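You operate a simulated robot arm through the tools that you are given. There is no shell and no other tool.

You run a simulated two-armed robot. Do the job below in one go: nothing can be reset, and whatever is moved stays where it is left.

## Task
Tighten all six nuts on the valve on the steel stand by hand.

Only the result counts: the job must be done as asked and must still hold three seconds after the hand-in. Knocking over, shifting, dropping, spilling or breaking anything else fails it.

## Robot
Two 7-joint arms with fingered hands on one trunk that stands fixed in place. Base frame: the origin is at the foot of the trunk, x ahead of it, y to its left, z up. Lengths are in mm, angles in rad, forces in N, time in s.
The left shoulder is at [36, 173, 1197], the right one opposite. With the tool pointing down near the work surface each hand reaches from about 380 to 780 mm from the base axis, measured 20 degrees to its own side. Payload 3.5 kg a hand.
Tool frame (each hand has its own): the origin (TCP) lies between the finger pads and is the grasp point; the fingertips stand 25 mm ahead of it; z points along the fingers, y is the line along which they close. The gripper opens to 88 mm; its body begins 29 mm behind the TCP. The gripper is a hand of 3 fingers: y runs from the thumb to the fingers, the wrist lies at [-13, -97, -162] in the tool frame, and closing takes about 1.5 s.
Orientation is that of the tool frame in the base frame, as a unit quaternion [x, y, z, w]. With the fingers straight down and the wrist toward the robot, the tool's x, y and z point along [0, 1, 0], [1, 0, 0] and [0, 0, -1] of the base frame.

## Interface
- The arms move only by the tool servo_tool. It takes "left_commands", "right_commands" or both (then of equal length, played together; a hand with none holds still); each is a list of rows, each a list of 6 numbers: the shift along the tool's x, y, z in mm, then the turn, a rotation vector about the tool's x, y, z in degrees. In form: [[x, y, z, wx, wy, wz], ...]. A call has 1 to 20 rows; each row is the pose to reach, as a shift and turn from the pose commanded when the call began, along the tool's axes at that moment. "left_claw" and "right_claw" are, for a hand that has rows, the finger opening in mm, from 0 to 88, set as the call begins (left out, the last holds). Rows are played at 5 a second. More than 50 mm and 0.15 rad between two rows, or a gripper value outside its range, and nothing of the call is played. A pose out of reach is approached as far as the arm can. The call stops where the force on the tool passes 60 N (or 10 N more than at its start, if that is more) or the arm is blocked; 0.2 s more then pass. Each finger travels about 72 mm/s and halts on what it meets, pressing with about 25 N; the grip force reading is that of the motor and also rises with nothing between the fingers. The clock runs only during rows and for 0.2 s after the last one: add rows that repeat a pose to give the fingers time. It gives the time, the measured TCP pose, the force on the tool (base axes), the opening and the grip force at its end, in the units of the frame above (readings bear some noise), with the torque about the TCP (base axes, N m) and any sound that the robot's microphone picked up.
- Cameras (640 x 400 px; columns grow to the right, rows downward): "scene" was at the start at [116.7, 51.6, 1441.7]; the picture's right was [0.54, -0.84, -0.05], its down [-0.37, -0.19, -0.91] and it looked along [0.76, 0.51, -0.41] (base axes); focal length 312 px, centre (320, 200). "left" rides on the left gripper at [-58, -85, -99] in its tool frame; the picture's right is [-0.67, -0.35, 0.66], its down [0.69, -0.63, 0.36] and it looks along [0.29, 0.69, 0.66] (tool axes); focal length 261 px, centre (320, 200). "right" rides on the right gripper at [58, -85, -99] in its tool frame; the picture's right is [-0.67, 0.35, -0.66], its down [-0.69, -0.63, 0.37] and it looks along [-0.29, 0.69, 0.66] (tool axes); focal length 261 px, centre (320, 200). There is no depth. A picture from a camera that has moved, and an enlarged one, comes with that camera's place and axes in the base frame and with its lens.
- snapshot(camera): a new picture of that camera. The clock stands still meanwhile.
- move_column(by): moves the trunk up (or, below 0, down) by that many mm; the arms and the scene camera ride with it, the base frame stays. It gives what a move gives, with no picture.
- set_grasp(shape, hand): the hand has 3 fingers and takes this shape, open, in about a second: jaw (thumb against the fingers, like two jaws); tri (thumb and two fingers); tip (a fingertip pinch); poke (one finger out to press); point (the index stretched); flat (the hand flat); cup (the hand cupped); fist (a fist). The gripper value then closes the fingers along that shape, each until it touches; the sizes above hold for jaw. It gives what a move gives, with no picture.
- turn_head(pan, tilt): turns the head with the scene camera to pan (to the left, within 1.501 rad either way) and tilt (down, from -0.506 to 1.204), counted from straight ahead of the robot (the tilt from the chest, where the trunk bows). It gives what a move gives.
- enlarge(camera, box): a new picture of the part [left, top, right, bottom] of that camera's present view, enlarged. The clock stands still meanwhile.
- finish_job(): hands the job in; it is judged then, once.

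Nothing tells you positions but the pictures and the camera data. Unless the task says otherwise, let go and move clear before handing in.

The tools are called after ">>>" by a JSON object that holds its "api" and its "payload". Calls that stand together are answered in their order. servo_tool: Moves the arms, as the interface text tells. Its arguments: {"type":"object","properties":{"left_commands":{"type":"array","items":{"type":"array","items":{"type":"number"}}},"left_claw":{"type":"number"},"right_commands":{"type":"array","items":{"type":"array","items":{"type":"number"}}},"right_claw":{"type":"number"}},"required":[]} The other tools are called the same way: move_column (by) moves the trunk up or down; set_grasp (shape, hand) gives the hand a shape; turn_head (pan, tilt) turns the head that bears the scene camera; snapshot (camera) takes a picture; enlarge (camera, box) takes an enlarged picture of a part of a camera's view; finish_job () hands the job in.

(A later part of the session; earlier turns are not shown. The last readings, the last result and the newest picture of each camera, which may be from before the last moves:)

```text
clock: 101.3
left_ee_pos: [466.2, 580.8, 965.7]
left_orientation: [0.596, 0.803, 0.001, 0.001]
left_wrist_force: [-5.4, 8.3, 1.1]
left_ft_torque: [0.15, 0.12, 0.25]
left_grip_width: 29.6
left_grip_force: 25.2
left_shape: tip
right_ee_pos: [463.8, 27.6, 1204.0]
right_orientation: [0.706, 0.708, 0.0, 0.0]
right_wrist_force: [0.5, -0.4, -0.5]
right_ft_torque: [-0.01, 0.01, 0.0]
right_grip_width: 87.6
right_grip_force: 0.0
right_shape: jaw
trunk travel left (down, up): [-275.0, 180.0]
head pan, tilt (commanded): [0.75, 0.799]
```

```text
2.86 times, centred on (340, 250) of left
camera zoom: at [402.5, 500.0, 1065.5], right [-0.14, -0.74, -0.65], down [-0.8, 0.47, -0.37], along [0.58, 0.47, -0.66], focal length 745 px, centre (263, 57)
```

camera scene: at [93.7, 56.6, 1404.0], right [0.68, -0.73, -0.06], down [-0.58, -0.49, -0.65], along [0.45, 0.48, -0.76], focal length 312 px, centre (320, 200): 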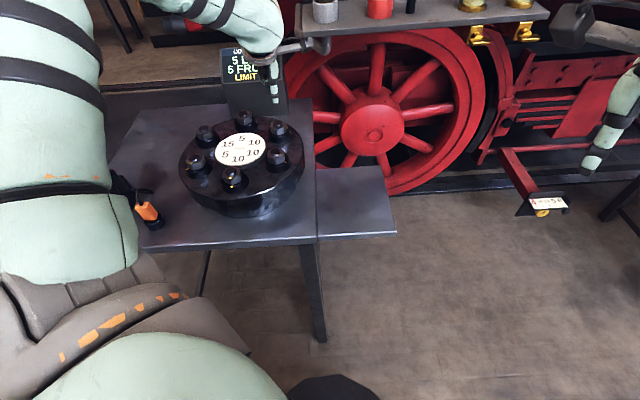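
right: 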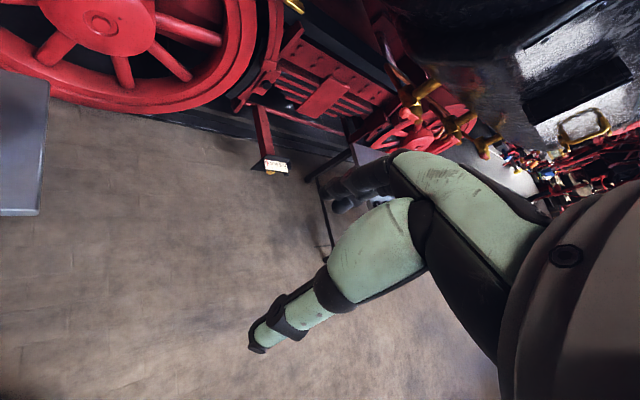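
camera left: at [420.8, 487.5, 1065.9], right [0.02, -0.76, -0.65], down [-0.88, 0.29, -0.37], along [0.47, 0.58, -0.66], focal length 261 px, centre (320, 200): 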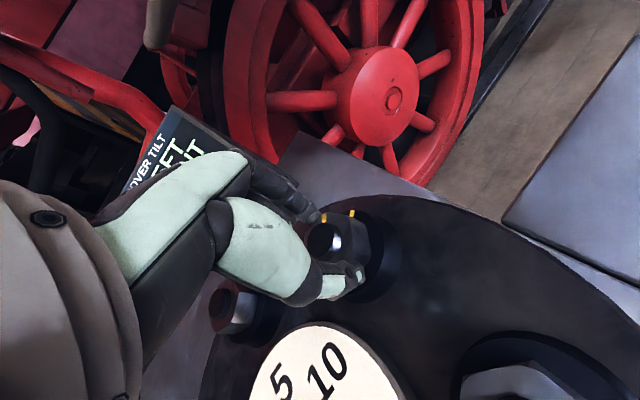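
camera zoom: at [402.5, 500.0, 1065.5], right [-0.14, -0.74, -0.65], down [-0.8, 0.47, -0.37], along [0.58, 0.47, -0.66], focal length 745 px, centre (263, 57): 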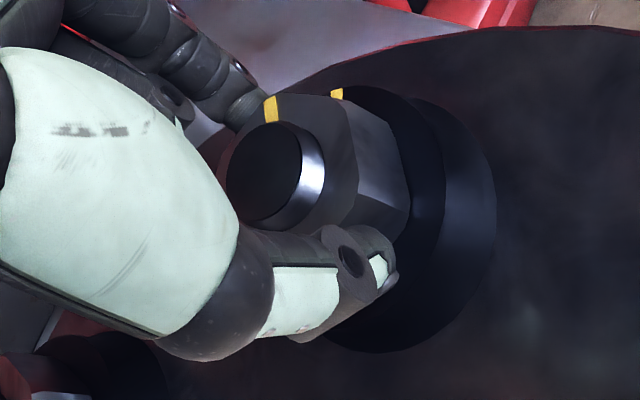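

>>> {"api": "servo_tool", "payload": {"left_commands": [[0, 0, 0, 0, 0, 3], [0, 0, 0, 0, 0, 6], [0, 0, 0, 0, 0, 6]]}}

>>> {"api": "enlarge", "payload": {"camera": "left", "box": [270, 180, 410, 320]}}

>>> {"api": "enlarge", "payload": {"camera": "scene", "box": [190, 30, 310, 150]}}

```text
clock: 102.1
left_ee_pos: [466.1, 580.6, 964.9]
left_orientation: [0.636, 0.772, 0.0, 0.001]
left_wrist_force: [-4.9, 12.4, 2.6]
left_ft_torque: [0.25, 0.13, 0.33]
left_grip_width: 29.5
left_grip_force: 24.8
left_shape: tip
right_ee_pos: [464.0, 28.4, 1202.5]
right_orientation: [0.706, 0.708, -0.001, 0.0]
right_wrist_force: [-0.7, -0.4, 0.4]
right_ft_torque: [0.03, -0.01, 0.07]
right_grip_width: 87.5
right_grip_force: 0.0
right_shape: jaw
trunk travel left (down, up): [-275.0, 180.0]
head pan, tilt (commanded): [0.75, 0.799]
```

```text
2.86 times, centred on (340, 250) of left
camera zoom: at [394.4, 507.2, 1065.2], right [-0.21, -0.73, -0.65], down [-0.75, 0.55, -0.37], along [0.63, 0.41, -0.66], focal length 745 px, centre (263, 57)
```

zoom: 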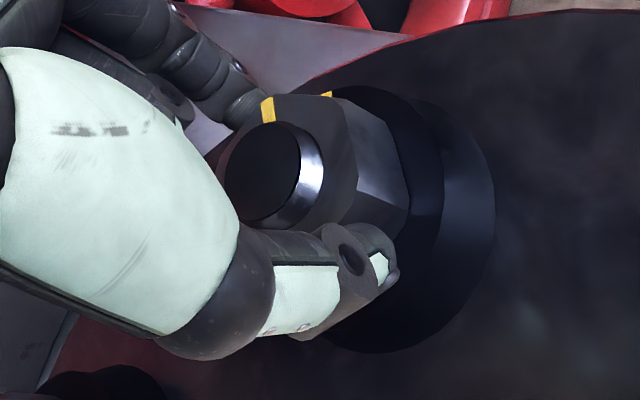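

```text
3.33 times, centred on (250, 90) of scene
camera zoom: at [92.7, 58.8, 1404.0], right [0.68, -0.73, -0.06], down [-0.58, -0.49, -0.65], along [0.45, 0.47, -0.76], focal length 1041 px, centre (553, 567)
```

zoom: 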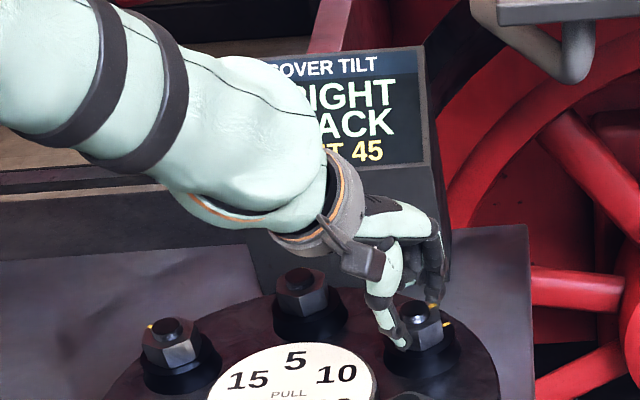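

>>> {"api": "servo_tool", "payload": {"left_commands": [[0, 0, 0, 0, 0, 3], [0, 0, 0, 0, 0, 6], [0, 0, 0, 0, 0, 6]]}}

>>> {"api": "enlarge", "payload": {"camera": "left", "box": [270, 180, 410, 320]}}

```text
clock: 102.9
left_ee_pos: [462.3, 579.8, 968.8]
left_orientation: [0.676, 0.737, -0.003, 0.001]
left_wrist_force: [3.9, 22.8, -13.9]
left_ft_torque: [0.42, -0.08, 0.56]
left_grip_width: 29.8
left_grip_force: 25.2
left_shape: tip
left hand out of reach, approached as far as the arm can: row 1, 2, 3
right_ee_pos: [467.7, 31.6, 1200.4]
right_orientation: [0.706, 0.708, -0.003, 0.0]
right_wrist_force: [0.0, -0.4, 1.0]
right_ft_torque: [-0.01, 0.02, 0.02]
right_grip_width: 87.7
right_grip_force: 0.2
right_shape: jaw
trunk travel left (down, up): [-275.0, 180.0]
head pan, tilt (commanded): [0.75, 0.799]
```

```text
2.86 times, centred on (340, 250) of left
camera zoom: at [384.6, 513.7, 1067.6], right [-0.29, -0.7, -0.65], down [-0.69, 0.63, -0.37], along [0.67, 0.34, -0.66], focal length 745 px, centre (263, 57)
```

zoom: 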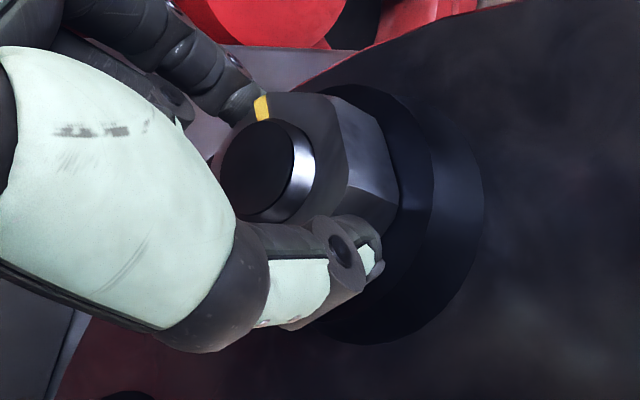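

B has roughly 8° left and the arm is at its limit here. Release, lift, and regrip at heading ~80°.

>>> {"api": "servo_tool", "payload": {"left_commands": [[0, 0, 0, 0, 0, 0], [0, 0, 0, 0, 0, 0], [0, 0, -5, 0, 0, 0], [0, 0, -40, 0, 0, -5], [0, 0, -70, 0, 0, -12], [0, 0, -90, 0, 0, -20], [0, 0, -90, 0, 0, -28]], "left_claw": 60}}

```text
clock: 104.5
left_ee_pos: [460.9, 573.5, 1064.1]
left_orientation: [0.477, 0.879, 0.0, -0.002]
left_wrist_force: [0.0, 0.2, -0.1]
left_ft_torque: [0.02, 0.01, -0.02]
left_grip_width: 59.6
left_grip_force: 0.1
left_shape: tip
right_ee_pos: [465.4, 24.6, 1202.9]
right_orientation: [0.707, 0.708, 0.0, -0.001]
right_wrist_force: [0.1, -0.2, -0.2]
right_ft_torque: [0.04, 0.04, -0.01]
right_grip_width: 87.6
right_grip_force: 0.0
right_shape: jaw
trunk travel left (down, up): [-275.0, 180.0]
head pan, tilt (commanded): [0.75, 0.799]
```

>>> {"api": "servo_tool", "payload": {"left_commands": [[0, 1.3, 0, 0, 0, -7.9], [0, 2.6, 0, 0, 0, -15.7], [0, 3.9, 0, 0, 0, -23.5], [0, 5.2, 0, 0, 0, -31.4], [0, 6.5, 10, 0, 0, -39.2], [0.1, 7.7, 30, 0, 0, -47], [0.1, 7.7, 30, 0, 0, -47]]}}

>>> {"api": "enlarge", "payload": {"camera": "left", "box": [330, 190, 450, 310]}}

>>> {"api": "enlarge", "payload": {"camera": "scene", "box": [258, 113, 308, 145]}}

```text
clock: 106.1
left_ee_pos: [468.1, 578.2, 1032.6]
left_orientation: [0.088, 0.996, 0.0, 0.001]
left_wrist_force: [0.3, 0.0, -0.7]
left_ft_torque: [-0.01, -0.03, 0.02]
left_grip_width: 59.7
left_grip_force: 0.0
left_shape: tip
right_ee_pos: [464.6, 25.4, 1202.4]
right_orientation: [0.706, 0.708, 0.0, -0.001]
right_wrist_force: [-0.1, -0.2, -0.3]
right_ft_torque: [-0.03, -0.01, -0.03]
right_grip_width: 87.5
right_grip_force: 0.2
right_shape: jaw
trunk travel left (down, up): [-275.0, 180.0]
head pan, tilt (commanded): [0.75, 0.799]
```

```text
3.33 times, centred on (390, 250) of left
camera zoom: at [511.2, 483.4, 1132.3], right [0.6, -0.46, -0.65], down [-0.78, -0.5, -0.37], along [-0.16, 0.73, -0.66], focal length 869 px, centre (87, 33)
```

zoom: 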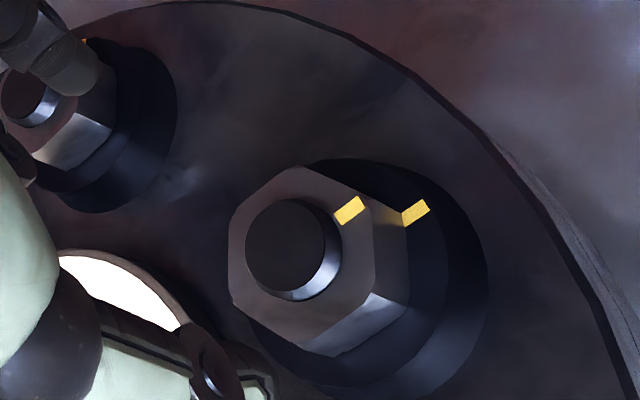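

```text
12.50 times, centred on (283, 129) of scene
camera zoom: at [93.7, 56.0, 1404.0], right [0.68, -0.73, -0.06], down [-0.58, -0.49, -0.65], along [0.45, 0.48, -0.76], focal length 3903 px, centre (782, 1088)
```

zoom: 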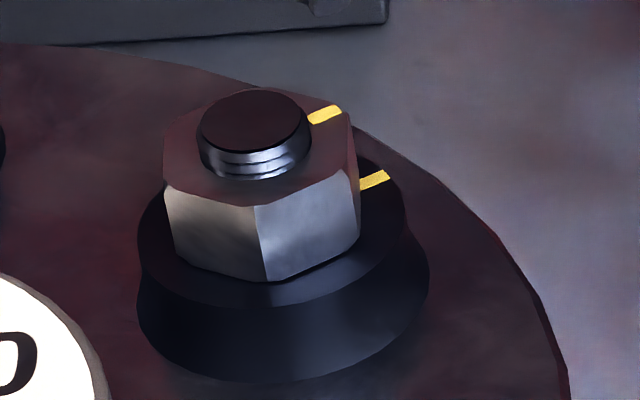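

>>> {"api": "servo_tool", "payload": {"left_commands": [[-0.5, 0.2, 30, 0, 0, 0], [-0.5, 0.2, 55, 0, 0, 0], [-0.5, 0.2, 66.5, 0, 0, 0], [-0.5, 0.2, 66.5, 0, 0, 0]]}}

>>> {"api": "enlarge", "payload": {"camera": "left", "box": [270, 180, 410, 320]}}

```text
clock: 107.1
left_ee_pos: [467.8, 576.5, 966.5]
left_orientation: [0.087, 0.996, -0.001, 0.001]
left_wrist_force: [0.4, -0.9, -0.1]
left_ft_torque: [0.0, -0.06, 0.02]
left_grip_width: 59.6
left_grip_force: 0.0
left_shape: tip
right_ee_pos: [465.9, 26.5, 1203.8]
right_orientation: [0.706, 0.708, 0.0, -0.001]
right_wrist_force: [1.1, -0.4, -0.6]
right_ft_torque: [0.02, 0.01, -0.03]
right_grip_width: 87.6
right_grip_force: 0.2
right_shape: jaw
trunk travel left (down, up): [-275.0, 180.0]
head pan, tilt (commanded): [0.75, 0.799]
```

```text
2.86 times, centred on (340, 250) of left
camera zoom: at [511.3, 482.7, 1065.9], right [0.6, -0.46, -0.65], down [-0.78, -0.5, -0.37], along [-0.16, 0.73, -0.66], focal length 745 px, centre (263, 57)
```

zoom: 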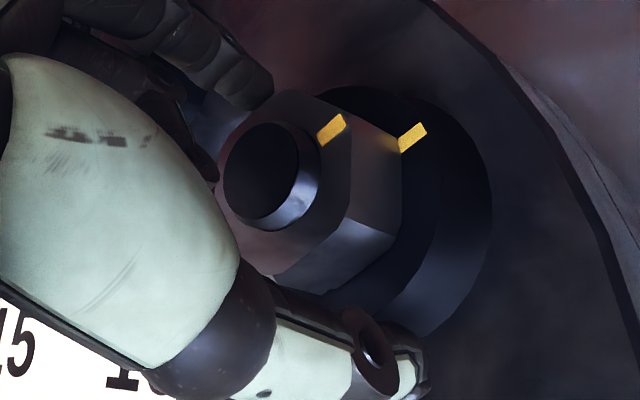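

>>> {"api": "servo_tool", "payload": {"left_commands": [[0, 0, 0, 0, 0, 0], [0, 0, 0, 0, 0, 0], [0, 0, 0, 0, 0, 0], [0, 0, 0, 0, 0, 0], [0, 0, 0, 0, 0, 4], [0, 0, 0, 0, 0, 8], [0, 0, 0, 0, 0, 12], [0, 0, 0, 0, 0, 16], [0, 0, 0, 0, 0, 16]], "left_claw": 0}}

>>> {"api": "enlarge", "payload": {"camera": "left", "box": [270, 180, 410, 320]}}

>>> {"api": "snapshot", "payload": {"camera": "left"}}

```text
clock: 109.1
left_ee_pos: [466.6, 578.6, 966.2]
left_orientation: [0.225, 0.974, 0.0, 0.002]
left_wrist_force: [-8.4, 1.9, 0.1]
left_ft_torque: [0.02, 0.2, 0.31]
left_grip_width: 29.5
left_grip_force: 25.4
left_shape: tip
right_ee_pos: [464.0, 26.4, 1203.8]
right_orientation: [0.706, 0.708, 0.0, 0.0]
right_wrist_force: [0.4, -0.2, -1.5]
right_ft_torque: [0.02, -0.01, -0.03]
right_grip_width: 87.6
right_grip_force: 0.0
right_shape: jaw
trunk travel left (down, up): [-275.0, 180.0]
head pan, tilt (commanded): [0.75, 0.799]
```

```text
2.86 times, centred on (340, 250) of left
camera zoom: at [482.1, 475.4, 1065.7], right [0.45, -0.61, -0.65], down [-0.89, -0.26, -0.37], along [0.05, 0.75, -0.66], focal length 745 px, centre (263, 57)
```

zoom: 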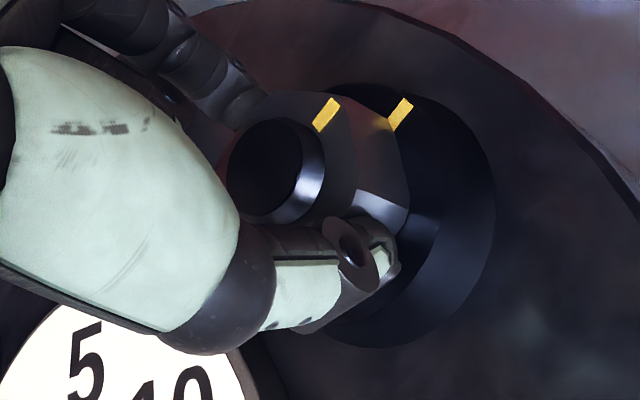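

```text
taken
camera left: at [482.1, 475.4, 1065.7], right [0.45, -0.61, -0.65], down [-0.89, -0.26, -0.37], along [0.05, 0.75, -0.66], focal length 261 px, centre (320, 200)
```

left: 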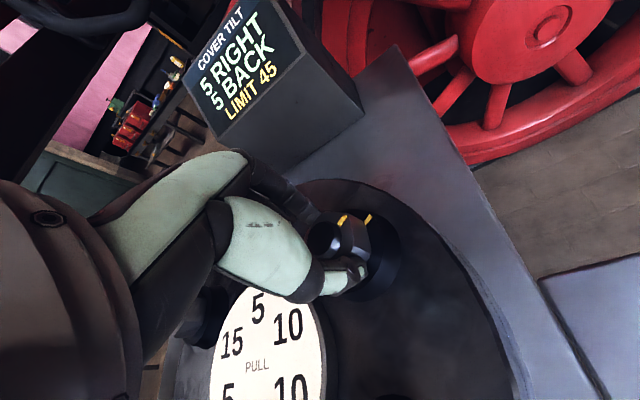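

>>> {"api": "servo_tool", "payload": {"left_commands": [[0, 0, 0, 0, 0, 3], [0, 0, 0, 0, 0, 5], [0, 0, 0, 0, 0, 5]]}}

>>> {"api": "enlarge", "payload": {"camera": "left", "box": [270, 180, 410, 320]}}

```text
clock: 109.9
left_ee_pos: [466.0, 578.8, 965.8]
left_orientation: [0.267, 0.964, -0.001, 0.002]
left_wrist_force: [-14.3, 4.4, -1.6]
left_ft_torque: [0.06, 0.31, 0.44]
left_grip_width: 29.2
left_grip_force: 25.1
left_shape: tip
right_ee_pos: [461.6, 27.4, 1204.9]
right_orientation: [0.706, 0.708, 0.001, 0.0]
right_wrist_force: [-0.2, -0.5, 0.7]
right_ft_torque: [-0.01, -0.01, -0.01]
right_grip_width: 87.6
right_grip_force: 0.1
right_shape: jaw
trunk travel left (down, up): [-275.0, 180.0]
head pan, tilt (commanded): [0.75, 0.799]
```

```text
2.86 times, centred on (340, 250) of left
camera zoom: at [472.9, 475.4, 1066.0], right [0.4, -0.65, -0.65], down [-0.91, -0.19, -0.37], along [0.11, 0.74, -0.66], focal length 745 px, centre (263, 57)
```

zoom: 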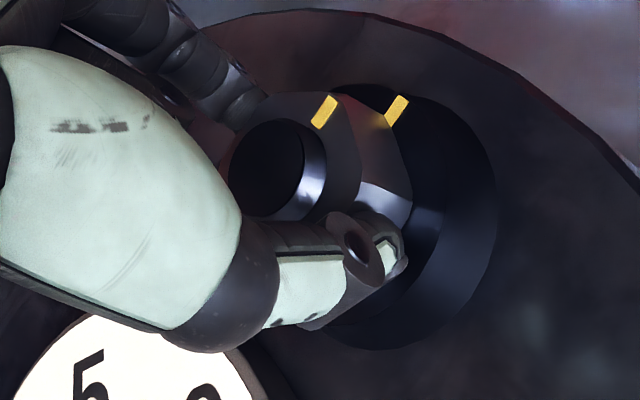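

>>> {"api": "servo_tool", "payload": {"left_commands": [[0, 0, 0, 0, 0, 2.5], [0, 0, 0, 0, 0, 5], [0, 0, 0, 0, 0, 5]]}}

>>> {"api": "enlarge", "payload": {"camera": "left", "box": [270, 180, 410, 320]}}

>>> {"api": "enlarge", "payload": {"camera": "scene", "box": [190, 30, 310, 150]}}

```text
clock: 110.7
left_ee_pos: [466.2, 579.5, 967.1]
left_orientation: [0.309, 0.951, -0.001, 0.002]
left_wrist_force: [-17.7, 8.2, 0.5]
left_ft_torque: [0.18, 0.34, 0.61]
left_grip_width: 29.1
left_grip_force: 25.3
left_shape: tip
right_ee_pos: [462.8, 27.1, 1204.2]
right_orientation: [0.706, 0.708, 0.0, 0.002]
right_wrist_force: [-0.1, 0.3, -0.4]
right_ft_torque: [-0.01, -0.02, 0.04]
right_grip_width: 87.6
right_grip_force: 0.0
right_shape: jaw
trunk travel left (down, up): [-275.0, 180.0]
head pan, tilt (commanded): [0.75, 0.799]
```

```text
2.86 times, centred on (340, 250) of left
camera zoom: at [463.1, 475.9, 1065.8], right [0.34, -0.68, -0.65], down [-0.92, -0.11, -0.37], along [0.18, 0.73, -0.66], focal length 745 px, centre (263, 57)
```

zoom: 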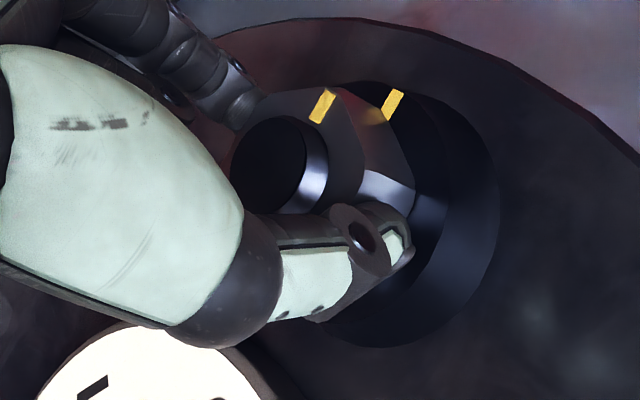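

```text
3.33 times, centred on (250, 90) of scene
camera zoom: at [90.2, 57.9, 1404.2], right [0.68, -0.73, -0.06], down [-0.58, -0.49, -0.65], along [0.45, 0.47, -0.76], focal length 1041 px, centre (553, 567)
```

zoom: 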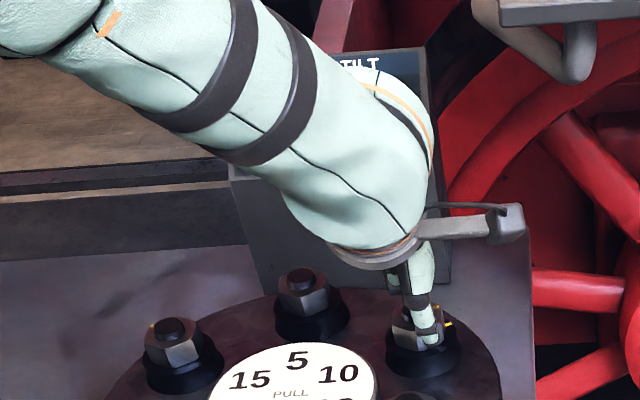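

Torque is up to 0.61 N·m and the nut no longer moves noticeably; B may be home. Release, lift and inspect.

>>> {"api": "servo_tool", "payload": {"left_commands": [[0, 0, 0, 0, 0, 0], [0, 0, 0, 0, 0, 0], [0, 0, 0, 0, 0, 0], [0, 0, -30, 0, 0, 0], [0, 0, -70, 0, 0, 0], [0, 0, -110, 0, 0, 0], [0, 0, -110, 0, 0, 0]], "left_claw": 60}}

>>> {"api": "enlarge", "payload": {"camera": "left", "box": [360, 230, 450, 300]}}

>>> {"api": "enlarge", "payload": {"camera": "scene", "box": [258, 113, 308, 145]}}

>>> {"api": "snapshot", "payload": {"camera": "left"}}

```text
clock: 112.3
left_ee_pos: [467.9, 577.6, 1075.2]
left_orientation: [0.308, 0.951, -0.001, 0.001]
left_wrist_force: [0.1, -0.5, 0.2]
left_ft_torque: [-0.02, 0.02, -0.02]
left_grip_width: 59.6
left_grip_force: 0.0
left_shape: tip
right_ee_pos: [467.0, 25.9, 1202.0]
right_orientation: [0.707, 0.707, -0.001, -0.001]
right_wrist_force: [-0.2, 0.2, 0.2]
right_ft_torque: [-0.02, 0.03, -0.01]
right_grip_width: 87.7
right_grip_force: 0.0
right_shape: jaw
trunk travel left (down, up): [-275.0, 180.0]
head pan, tilt (commanded): [0.75, 0.799]
```

```text
5.71 times, centred on (405, 265) of left
camera zoom: at [465.9, 473.7, 1175.3], right [0.34, -0.68, -0.65], down [-0.92, -0.11, -0.37], along [0.18, 0.73, -0.66], focal length 1489 px, centre (-166, -171)
```

zoom: 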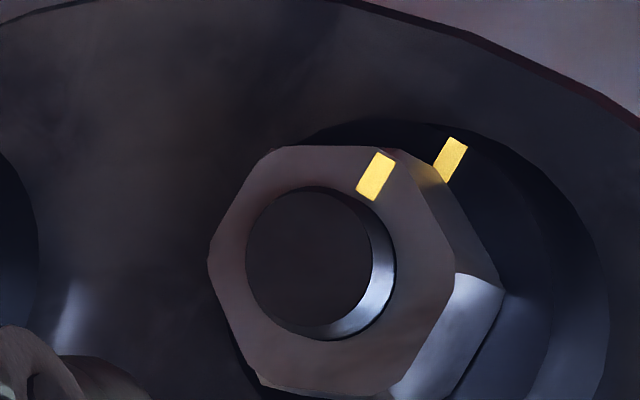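

```text
12.50 times, centred on (283, 129) of scene
camera zoom: at [94.5, 56.3, 1403.9], right [0.68, -0.73, -0.06], down [-0.58, -0.49, -0.65], along [0.45, 0.48, -0.76], focal length 3903 px, centre (782, 1088)
```

zoom: 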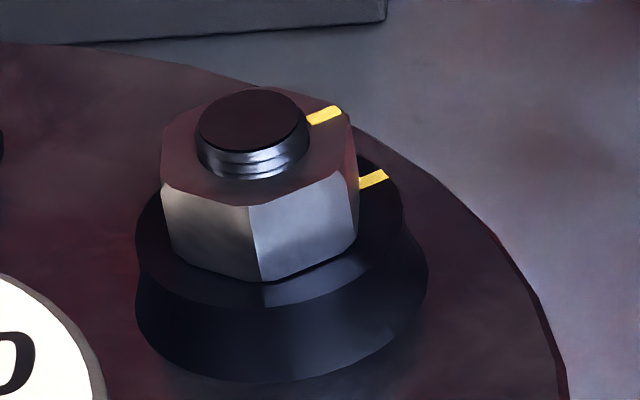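

```text
taken
camera left: at [465.9, 473.7, 1175.3], right [0.34, -0.68, -0.65], down [-0.92, -0.11, -0.37], along [0.18, 0.73, -0.66], focal length 261 px, centre (320, 200)
```

left: 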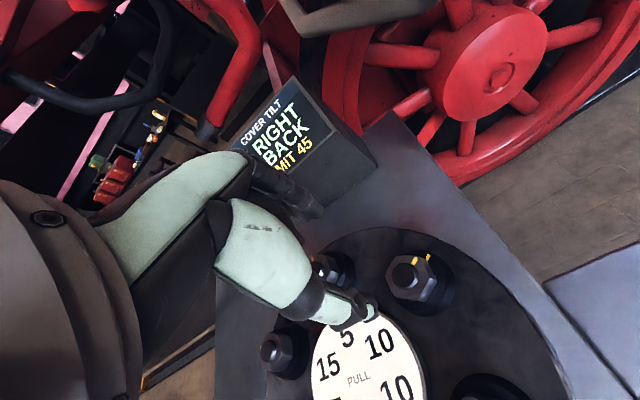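

B advanced about 3° more and now looks lined up. Last nut: E (left front, pull 5) at about (267, 628). Moving across high above the cover.

>>> {"api": "servo_tool", "payload": {"left_commands": [[32, -13, -5, 0, 0, -1], [64, -26, -5, 0, 0, -2], [96, -39, -5, 0, 0, -3], [128, -52, -5, 0, 0, -4], [160, -65, -5, 0, 0, -5], [192, -77.2, 0, 0, 0, -6], [192, -77.2, 0, 0, 0, -6], [192, -77.2, 0, 0, 0, -6]]}}

>>> {"api": "snapshot", "payload": {"camera": "left"}}

>>> {"api": "snapshot", "payload": {"camera": "scene"}}

>>> {"api": "enlarge", "payload": {"camera": "left", "box": [340, 220, 450, 320]}}

```text
clock: 114.1
left_ee_pos: [266.3, 628.7, 1075.3]
left_orientation: [0.259, 0.966, 0.001, 0.001]
left_wrist_force: [0.4, -0.5, 0.2]
left_ft_torque: [0.0, -0.01, 0.0]
left_grip_width: 59.5
left_grip_force: 0.1
left_shape: tip
right_ee_pos: [466.4, 26.3, 1203.5]
right_orientation: [0.707, 0.708, -0.001, 0.0]
right_wrist_force: [-0.5, 0.6, -1.1]
right_ft_torque: [0.01, 0.0, -0.03]
right_grip_width: 87.9
right_grip_force: 0.0
right_shape: jaw
trunk travel left (down, up): [-275.0, 180.0]
head pan, tilt (commanded): [0.75, 0.799]
```

```text
taken
camera left: at [275.4, 525.1, 1175.4], right [0.41, -0.64, -0.65], down [-0.91, -0.2, -0.37], along [0.1, 0.74, -0.66], focal length 261 px, centre (320, 200)
```

left: 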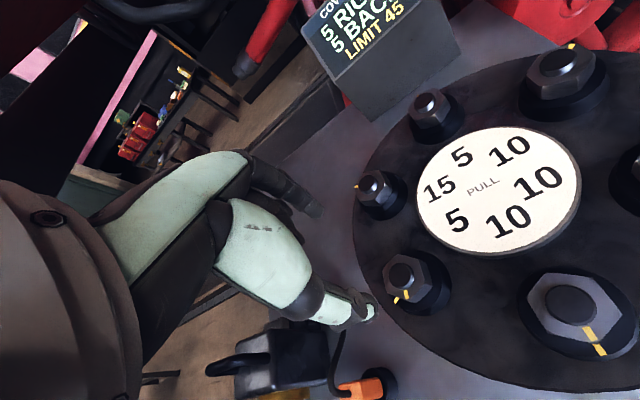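

```text
taken
camera scene: at [94.1, 56.3, 1404.0], right [0.68, -0.73, -0.06], down [-0.58, -0.49, -0.65], along [0.45, 0.48, -0.76], focal length 312 px, centre (320, 200)
```

scene: 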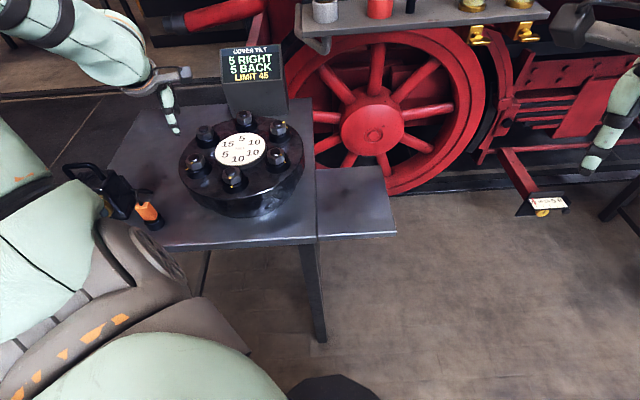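

```text
4.00 times, centred on (395, 270) of left
camera zoom: at [275.4, 525.1, 1175.4], right [0.41, -0.64, -0.65], down [-0.91, -0.2, -0.37], along [0.1, 0.74, -0.66], focal length 1043 px, centre (20, -80)
```

zoom: 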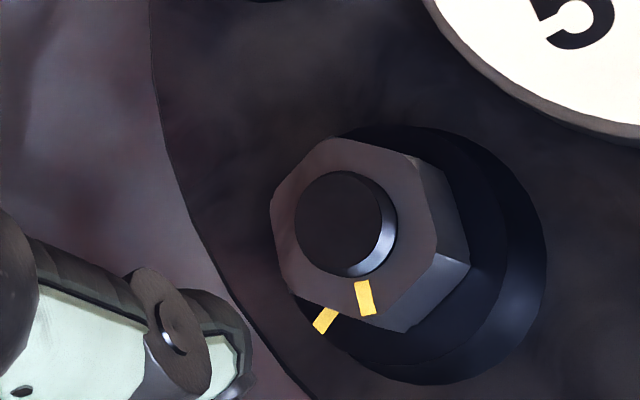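

>>> {"api": "servo_tool", "payload": {"left_commands": [[2.5, 2.5, 30, 0, 0, -3], [2.5, 2.5, 60, 0, 0, -3], [2.5, 2.5, 89, 0, 0, -3], [2.5, 2.5, 89, 0, 0, -3]]}}

>>> {"api": "enlarge", "payload": {"camera": "left", "box": [270, 180, 410, 320]}}

>>> {"api": "enlarge", "payload": {"camera": "scene", "box": [160, 110, 240, 170]}}

```text
clock: 115.1
left_ee_pos: [266.6, 630.8, 985.7]
left_orientation: [0.233, 0.972, 0.0, 0.001]
left_wrist_force: [-0.7, -0.4, -0.8]
left_ft_torque: [0.02, 0.04, 0.0]
left_grip_width: 59.9
left_grip_force: 0.1
left_shape: tip
right_ee_pos: [464.7, 25.0, 1201.9]
right_orientation: [0.707, 0.708, -0.001, -0.001]
right_wrist_force: [-0.7, 0.0, 0.5]
right_ft_torque: [0.0, -0.01, 0.0]
right_grip_width: 87.7
right_grip_force: 0.1
right_shape: jaw
trunk travel left (down, up): [-275.0, 180.0]
head pan, tilt (commanded): [0.75, 0.799]
```

```text
2.86 times, centred on (340, 250) of left
camera zoom: at [281.1, 528.8, 1084.9], right [0.44, -0.62, -0.65], down [-0.9, -0.25, -0.37], along [0.06, 0.75, -0.66], focal length 745 px, centre (263, 57)
```

zoom: 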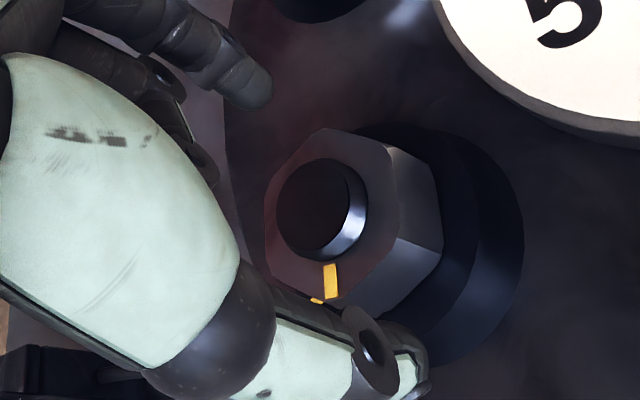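

```text
6.67 times, centred on (200, 140) of scene
camera zoom: at [94.1, 55.9, 1404.0], right [0.68, -0.73, -0.06], down [-0.58, -0.49, -0.65], along [0.45, 0.48, -0.76], focal length 2082 px, centre (1120, 600)
```

zoom: 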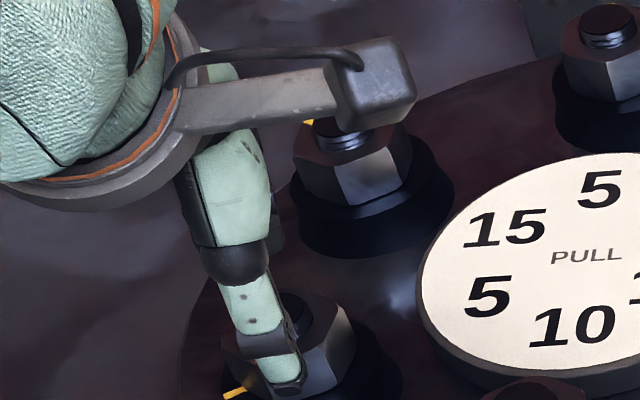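

>>> {"api": "servo_tool", "payload": {"left_commands": [[1.3, -0.8, 10, 0, 0, 0], [1.3, -0.8, 19, 0, 0, 0], [1.3, -0.8, 19, 0, 0, 0]]}}

>>> {"api": "enlarge", "payload": {"camera": "left", "box": [270, 180, 410, 320]}}

```text
clock: 115.9
left_ee_pos: [264.2, 631.1, 968.0]
left_orientation: [0.234, 0.972, 0.0, 0.0]
left_wrist_force: [0.1, 0.2, 0.2]
left_ft_torque: [-0.04, 0.0, 0.0]
left_grip_width: 59.6
left_grip_force: 0.1
left_shape: tip
right_ee_pos: [465.6, 26.3, 1203.1]
right_orientation: [0.706, 0.708, 0.0, 0.0]
right_wrist_force: [-0.2, -0.7, -0.2]
right_ft_torque: [0.02, -0.01, 0.0]
right_grip_width: 87.7
right_grip_force: 0.1
right_shape: jaw
trunk travel left (down, up): [-275.0, 180.0]
head pan, tilt (commanded): [0.75, 0.799]
```

```text
2.86 times, centred on (340, 250) of left
camera zoom: at [279.4, 528.5, 1066.9], right [0.44, -0.62, -0.65], down [-0.9, -0.25, -0.37], along [0.06, 0.75, -0.66], focal length 745 px, centre (263, 57)
```

zoom: 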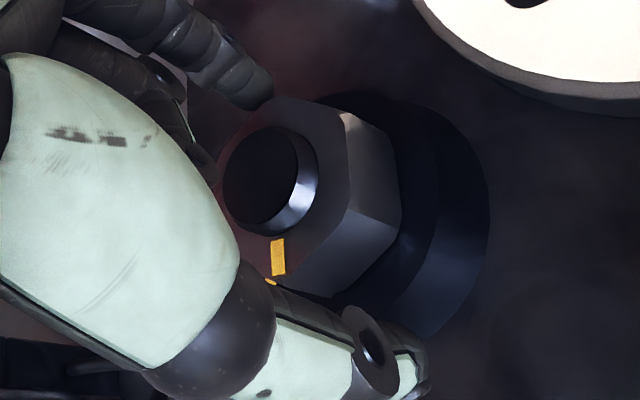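

>>> {"api": "servo_tool", "payload": {"left_commands": [[0, 0, 0, 0, 0, 0], [0, 0, 0, 0, 0, 0], [0, 0, 0, 0, 0, 0], [0, 0, 0, 0, 0, 0], [0, 0, 0, 0, 0, 5], [0, 0, 0, 0, 0, 10], [0, 0, 0, 0, 0, 15], [0, 0, 0, 0, 0, 20], [0, 0, 0, 0, 0, 25], [0, 0, 0, 0, 0, 30], [0, 0, 0, 0, 0, 30]], "left_claw": 0}}

>>> {"api": "enlarge", "payload": {"camera": "left", "box": [270, 180, 410, 320]}}

>>> {"api": "enlarge", "payload": {"camera": "scene", "box": [160, 30, 300, 170]}}

```text
clock: 118.3
left_ee_pos: [264.4, 632.8, 968.3]
left_orientation: [0.478, 0.878, 0.0, 0.0]
left_wrist_force: [-5.3, 1.9, -2.8]
left_ft_torque: [-0.02, 0.1, 0.08]
left_grip_width: 28.9
left_grip_force: 25.1
left_shape: tip
right_ee_pos: [464.2, 26.8, 1203.1]
right_orientation: [0.707, 0.707, 0.0, 0.0]
right_wrist_force: [-0.5, -0.4, 0.1]
right_ft_torque: [-0.01, -0.02, 0.0]
right_grip_width: 87.9
right_grip_force: 0.1
right_shape: jaw
trunk travel left (down, up): [-275.0, 180.0]
head pan, tilt (commanded): [0.75, 0.799]
```

```text
2.86 times, centred on (340, 250) of left
camera zoom: at [225.6, 536.8, 1066.9], right [0.07, -0.75, -0.65], down [-0.9, 0.23, -0.37], along [0.43, 0.62, -0.66], focal length 745 px, centre (263, 57)
```

zoom: 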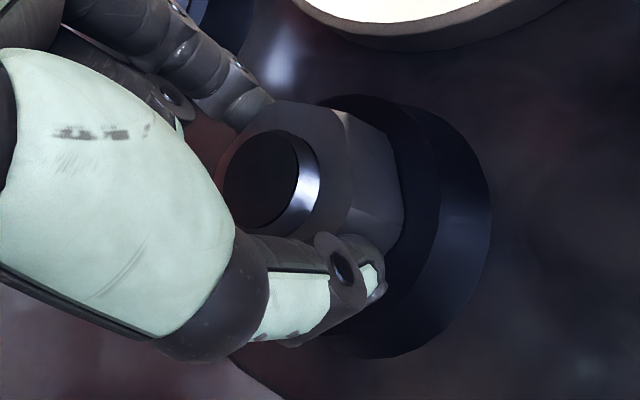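

```text
2.86 times, centred on (230, 100) of scene
camera zoom: at [93.2, 56.9, 1404.0], right [0.68, -0.73, -0.06], down [-0.58, -0.49, -0.65], along [0.45, 0.48, -0.76], focal length 892 px, centre (577, 486)
```

zoom: 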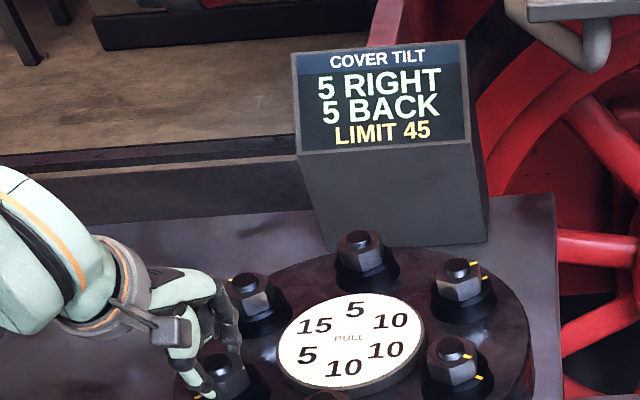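

>>> {"api": "servo_tool", "payload": {"left_commands": [[0, 0, 0, 0, 0, 4], [0, 0, 0, 0, 0, 8], [0, 0, 0, 0, 0, 8]]}}

>>> {"api": "enlarge", "payload": {"camera": "left", "box": [270, 180, 410, 320]}}

>>> {"api": "enlarge", "payload": {"camera": "scene", "box": [160, 30, 300, 170]}}

```text
clock: 119.1
left_ee_pos: [264.6, 633.1, 967.7]
left_orientation: [0.538, 0.843, -0.001, 0.001]
left_wrist_force: [-5.6, 5.1, -3.4]
left_ft_torque: [0.1, 0.13, 0.16]
left_grip_width: 28.5
left_grip_force: 25.4
left_shape: tip
right_ee_pos: [465.5, 27.0, 1202.4]
right_orientation: [0.706, 0.708, -0.001, 0.001]
right_wrist_force: [-0.3, -0.3, -0.7]
right_ft_torque: [-0.02, 0.0, -0.02]
right_grip_width: 87.5
right_grip_force: 0.1
right_shape: jaw
trunk travel left (down, up): [-275.0, 180.0]
head pan, tilt (commanded): [0.75, 0.799]
```

```text
2.86 times, centred on (340, 250) of left
camera zoom: at [212.4, 543.6, 1066.8], right [-0.03, -0.76, -0.65], down [-0.86, 0.36, -0.37], along [0.51, 0.55, -0.66], focal length 745 px, centre (263, 57)
```

zoom: 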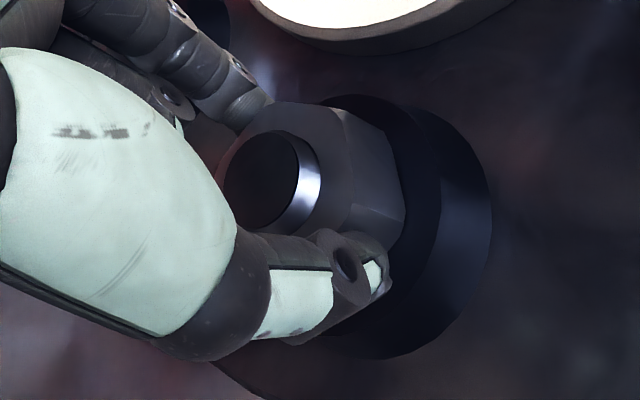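

```text
2.86 times, centred on (230, 100) of scene
camera zoom: at [93.1, 58.0, 1404.0], right [0.68, -0.73, -0.06], down [-0.58, -0.49, -0.65], along [0.45, 0.47, -0.76], focal length 892 px, centre (577, 486)
```

zoom: 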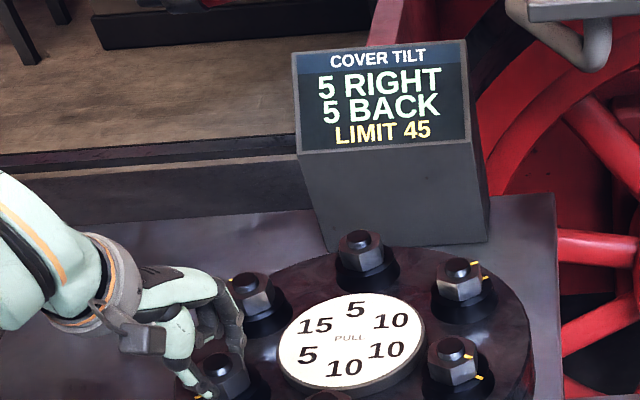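

>>> {"api": "servo_tool", "payload": {"left_commands": [[0, 0, 0, 0, 0, 3], [0, 0, 0, 0, 0, 6], [0, 0, 0, 0, 0, 6]]}}

>>> {"api": "enlarge", "payload": {"camera": "scene", "box": [160, 30, 300, 170]}}

```text
clock: 119.9
left_ee_pos: [264.3, 632.7, 967.1]
left_orientation: [0.582, 0.813, 0.0, 0.001]
left_wrist_force: [-6.2, 8.8, -1.9]
left_ft_torque: [0.18, 0.14, 0.22]
left_grip_width: 29.0
left_grip_force: 25.4
left_shape: tip
right_ee_pos: [463.4, 27.8, 1201.3]
right_orientation: [0.707, 0.707, 0.0, 0.0]
right_wrist_force: [-0.1, 0.3, -0.4]
right_ft_torque: [-0.02, -0.01, 0.02]
right_grip_width: 87.8
right_grip_force: 0.1
right_shape: jaw
trunk travel left (down, up): [-275.0, 180.0]
head pan, tilt (commanded): [0.75, 0.799]
```

```text
2.86 times, centred on (230, 100) of scene
camera zoom: at [92.8, 58.4, 1404.0], right [0.68, -0.73, -0.06], down [-0.58, -0.49, -0.65], along [0.45, 0.47, -0.76], focal length 892 px, centre (577, 486)
```

zoom: 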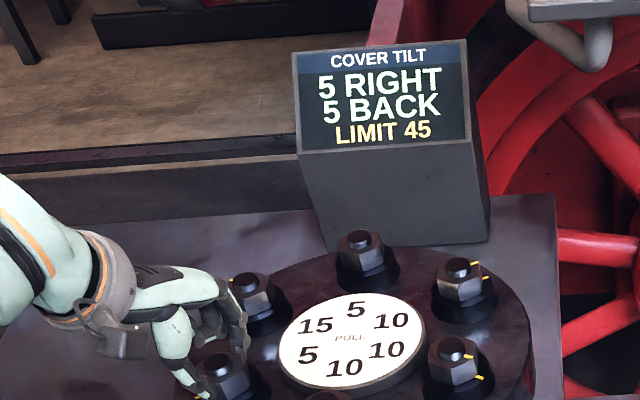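

>>> {"api": "servo_tool", "payload": {"left_commands": [[0, 0, 0, 0, 0, 3], [0, 0, 0, 0, 0, 6], [0, 0, 0, 0, 0, 6]]}}

>>> {"api": "enlarge", "payload": {"camera": "scene", "box": [160, 30, 300, 170]}}

>>> {"api": "enlarge", "payload": {"camera": "left", "box": [270, 180, 410, 320]}}

```text
clock: 120.7
left_ee_pos: [264.9, 632.5, 965.4]
left_orientation: [0.622, 0.783, 0.0, 0.002]
left_wrist_force: [-5.3, 11.6, -0.1]
left_ft_torque: [0.22, 0.14, 0.3]
left_grip_width: 29.3
left_grip_force: 24.7
left_shape: tip
right_ee_pos: [464.0, 27.4, 1203.3]
right_orientation: [0.707, 0.708, 0.0, 0.0]
right_wrist_force: [0.8, -0.1, 0.0]
right_ft_torque: [0.0, 0.03, 0.0]
right_grip_width: 87.7
right_grip_force: 0.0
right_shape: jaw
trunk travel left (down, up): [-275.0, 180.0]
head pan, tilt (commanded): [0.75, 0.799]
```

```text
2.86 times, centred on (230, 100) of scene
camera zoom: at [92.7, 58.7, 1404.0], right [0.68, -0.73, -0.06], down [-0.58, -0.49, -0.65], along [0.45, 0.47, -0.76], focal length 892 px, centre (577, 486)
```

zoom: 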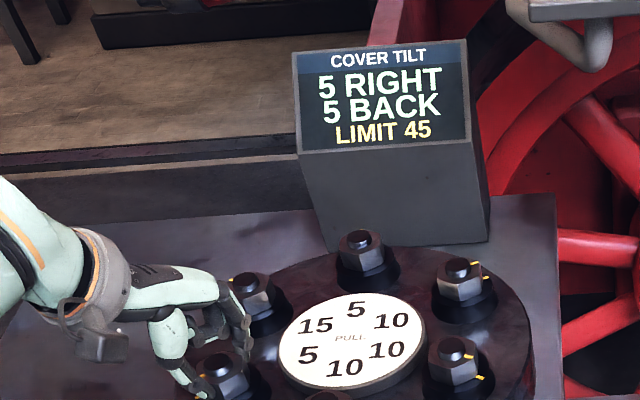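

```text
2.86 times, centred on (340, 250) of left
camera zoom: at [194.9, 556.8, 1066.2], right [-0.19, -0.73, -0.65], down [-0.77, 0.53, -0.37], along [0.61, 0.43, -0.66], focal length 745 px, centre (263, 57)
```

zoom: 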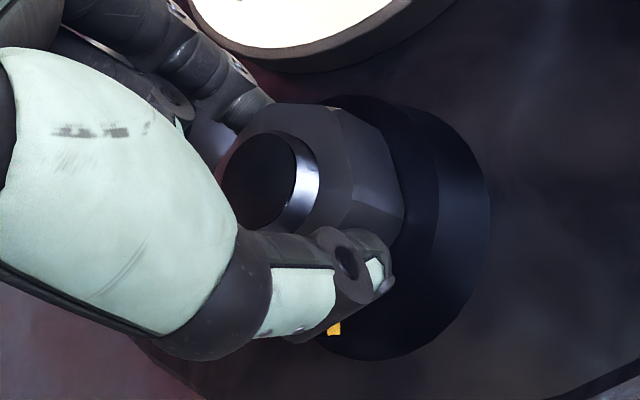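

>>> {"api": "servo_tool", "payload": {"left_commands": [[0, 0, 0, 0, 0, 3], [0, 0, 0, 0, 0, 6], [0, 0, 0, 0, 0, 6]]}}

>>> {"api": "enlarge", "payload": {"camera": "scene", "box": [160, 30, 300, 170]}}

>>> {"api": "enlarge", "payload": {"camera": "left", "box": [270, 180, 410, 320]}}

```text
clock: 121.5
left_ee_pos: [264.6, 634.0, 967.3]
left_orientation: [0.664, 0.748, 0.0, 0.001]
left_wrist_force: [-4.9, 14.0, 3.6]
left_ft_torque: [0.25, 0.15, 0.33]
left_grip_width: 28.8
left_grip_force: 25.2
left_shape: tip
right_ee_pos: [464.2, 29.2, 1202.4]
right_orientation: [0.707, 0.708, -0.001, 0.001]
right_wrist_force: [0.3, -0.3, 0.3]
right_ft_torque: [0.01, 0.02, 0.0]
right_grip_width: 88.0
right_grip_force: 0.0
right_shape: jaw
trunk travel left (down, up): [-275.0, 180.0]
head pan, tilt (commanded): [0.75, 0.799]
```

```text
2.86 times, centred on (230, 100) of scene
camera zoom: at [92.5, 58.9, 1404.0], right [0.68, -0.73, -0.06], down [-0.58, -0.49, -0.65], along [0.45, 0.47, -0.76], focal length 892 px, centre (577, 486)
```

zoom: 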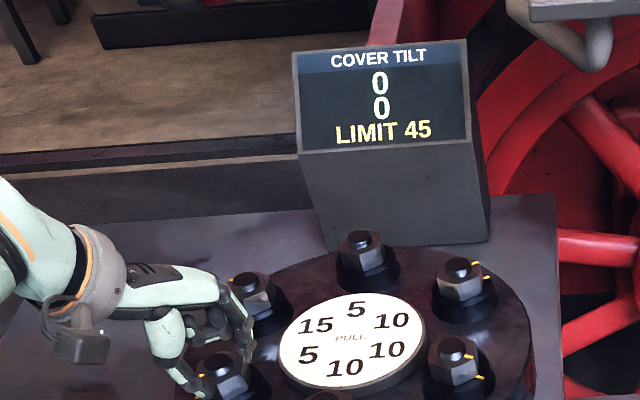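

```text
2.86 times, centred on (340, 250) of left
camera zoom: at [187.3, 565.0, 1066.0], right [-0.26, -0.71, -0.65], down [-0.71, 0.6, -0.37], along [0.66, 0.37, -0.66], focal length 745 px, centre (263, 57)
```

zoom: 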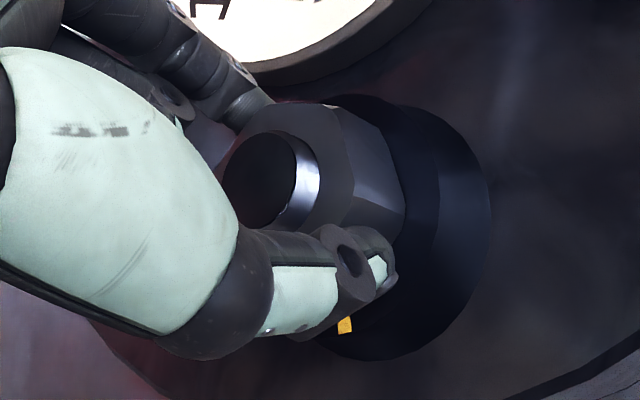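

Display now 0 / 0. E still needs a few degrees to alignment; continuing.

>>> {"api": "servo_tool", "payload": {"left_commands": [[0, 0, 0, 0, 0, 3], [0, 0, 0, 0, 0, 6], [0, 0, 0, 0, 0, 6]]}}

>>> {"api": "enlarge", "payload": {"camera": "left", "box": [270, 180, 410, 320]}}

>>> {"api": "enlarge", "payload": {"camera": "scene", "box": [170, 130, 250, 190]}}

```text
clock: 122.3
left_ee_pos: [263.5, 634.2, 966.9]
left_orientation: [0.701, 0.713, 0.0, 0.002]
left_wrist_force: [-5.5, 15.8, 3.4]
left_ft_torque: [0.28, 0.14, 0.35]
left_grip_width: 28.8
left_grip_force: 25.0
left_shape: tip
right_ee_pos: [464.9, 29.0, 1202.7]
right_orientation: [0.706, 0.708, 0.0, 0.001]
right_wrist_force: [0.1, 0.0, 0.2]
right_ft_torque: [0.0, 0.0, 0.02]
right_grip_width: 87.6
right_grip_force: 0.1
right_shape: jaw
trunk travel left (down, up): [-275.0, 180.0]
head pan, tilt (commanded): [0.75, 0.799]
```

```text
2.86 times, centred on (340, 250) of left
camera zoom: at [180.8, 573.9, 1066.0], right [-0.34, -0.68, -0.65], down [-0.64, 0.67, -0.37], along [0.69, 0.29, -0.66], focal length 745 px, centre (263, 57)
```

zoom: 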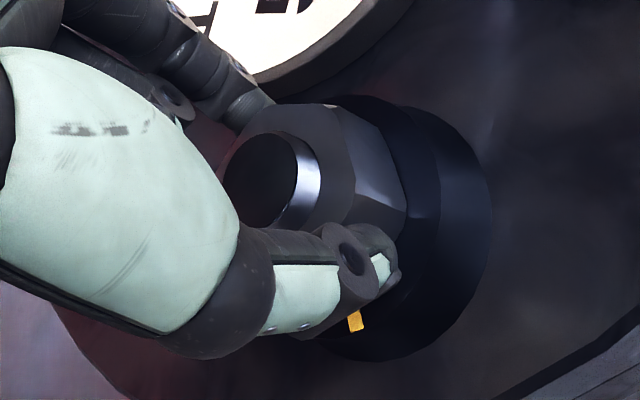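

```text
6.67 times, centred on (210, 160) of scene
camera zoom: at [92.5, 59.3, 1403.9], right [0.68, -0.73, -0.06], down [-0.58, -0.49, -0.65], along [0.45, 0.47, -0.76], focal length 2082 px, centre (1053, 467)
```

zoom: 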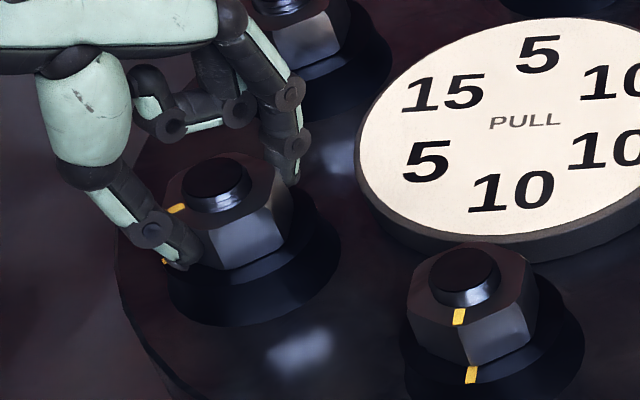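

>>> {"api": "servo_tool", "payload": {"left_commands": [[0, 0, 0, 0, 0, 3], [0, 0, 0, 0, 0, 3]]}}

>>> {"api": "enlarge", "payload": {"camera": "scene", "box": [170, 130, 250, 190]}}

>>> {"api": "enlarge", "payload": {"camera": "scene", "box": [183, 145, 223, 170]}}

```text
clock: 122.9
left_ee_pos: [264.4, 634.1, 966.0]
left_orientation: [0.719, 0.695, -0.001, 0.002]
left_wrist_force: [-6.1, 18.1, 4.9]
left_ft_torque: [0.33, 0.13, 0.41]
left_grip_width: 29.0
left_grip_force: 25.1
left_shape: tip
right_ee_pos: [463.0, 28.4, 1203.2]
right_orientation: [0.706, 0.708, -0.001, 0.0]
right_wrist_force: [0.2, -0.3, -0.7]
right_ft_torque: [0.02, -0.01, 0.0]
right_grip_width: 87.7
right_grip_force: 0.0
right_shape: jaw
trunk travel left (down, up): [-275.0, 180.0]
head pan, tilt (commanded): [0.75, 0.799]
```

```text
6.67 times, centred on (210, 160) of scene
camera zoom: at [92.3, 59.3, 1404.0], right [0.68, -0.73, -0.06], down [-0.58, -0.49, -0.65], along [0.45, 0.47, -0.76], focal length 2082 px, centre (1053, 467)
```

zoom: 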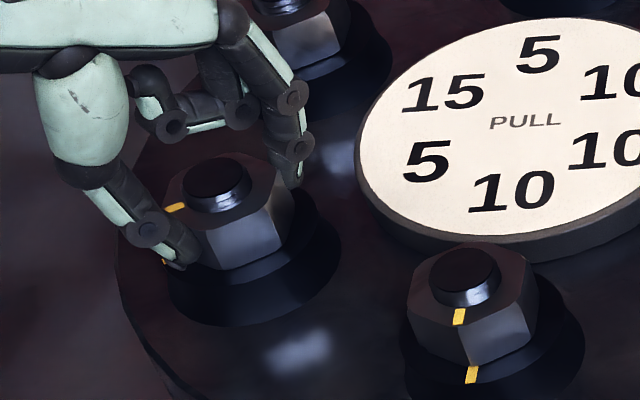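

```text
16.00 times, centred on (203, 158) of scene
camera zoom: at [92.3, 59.3, 1404.0], right [0.68, -0.73, -0.06], down [-0.58, -0.49, -0.65], along [0.45, 0.47, -0.76], focal length 4996 px, centre (2192, 880)
```

zoom: 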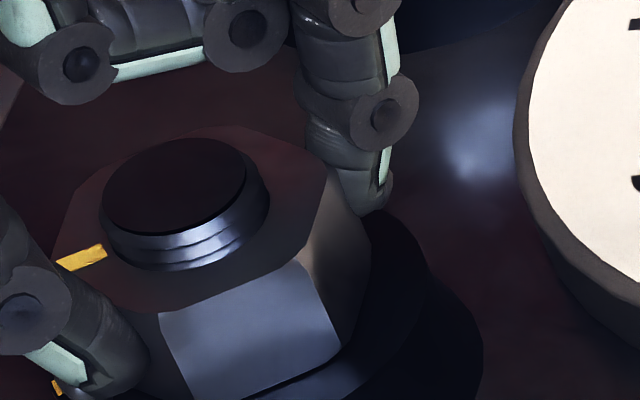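

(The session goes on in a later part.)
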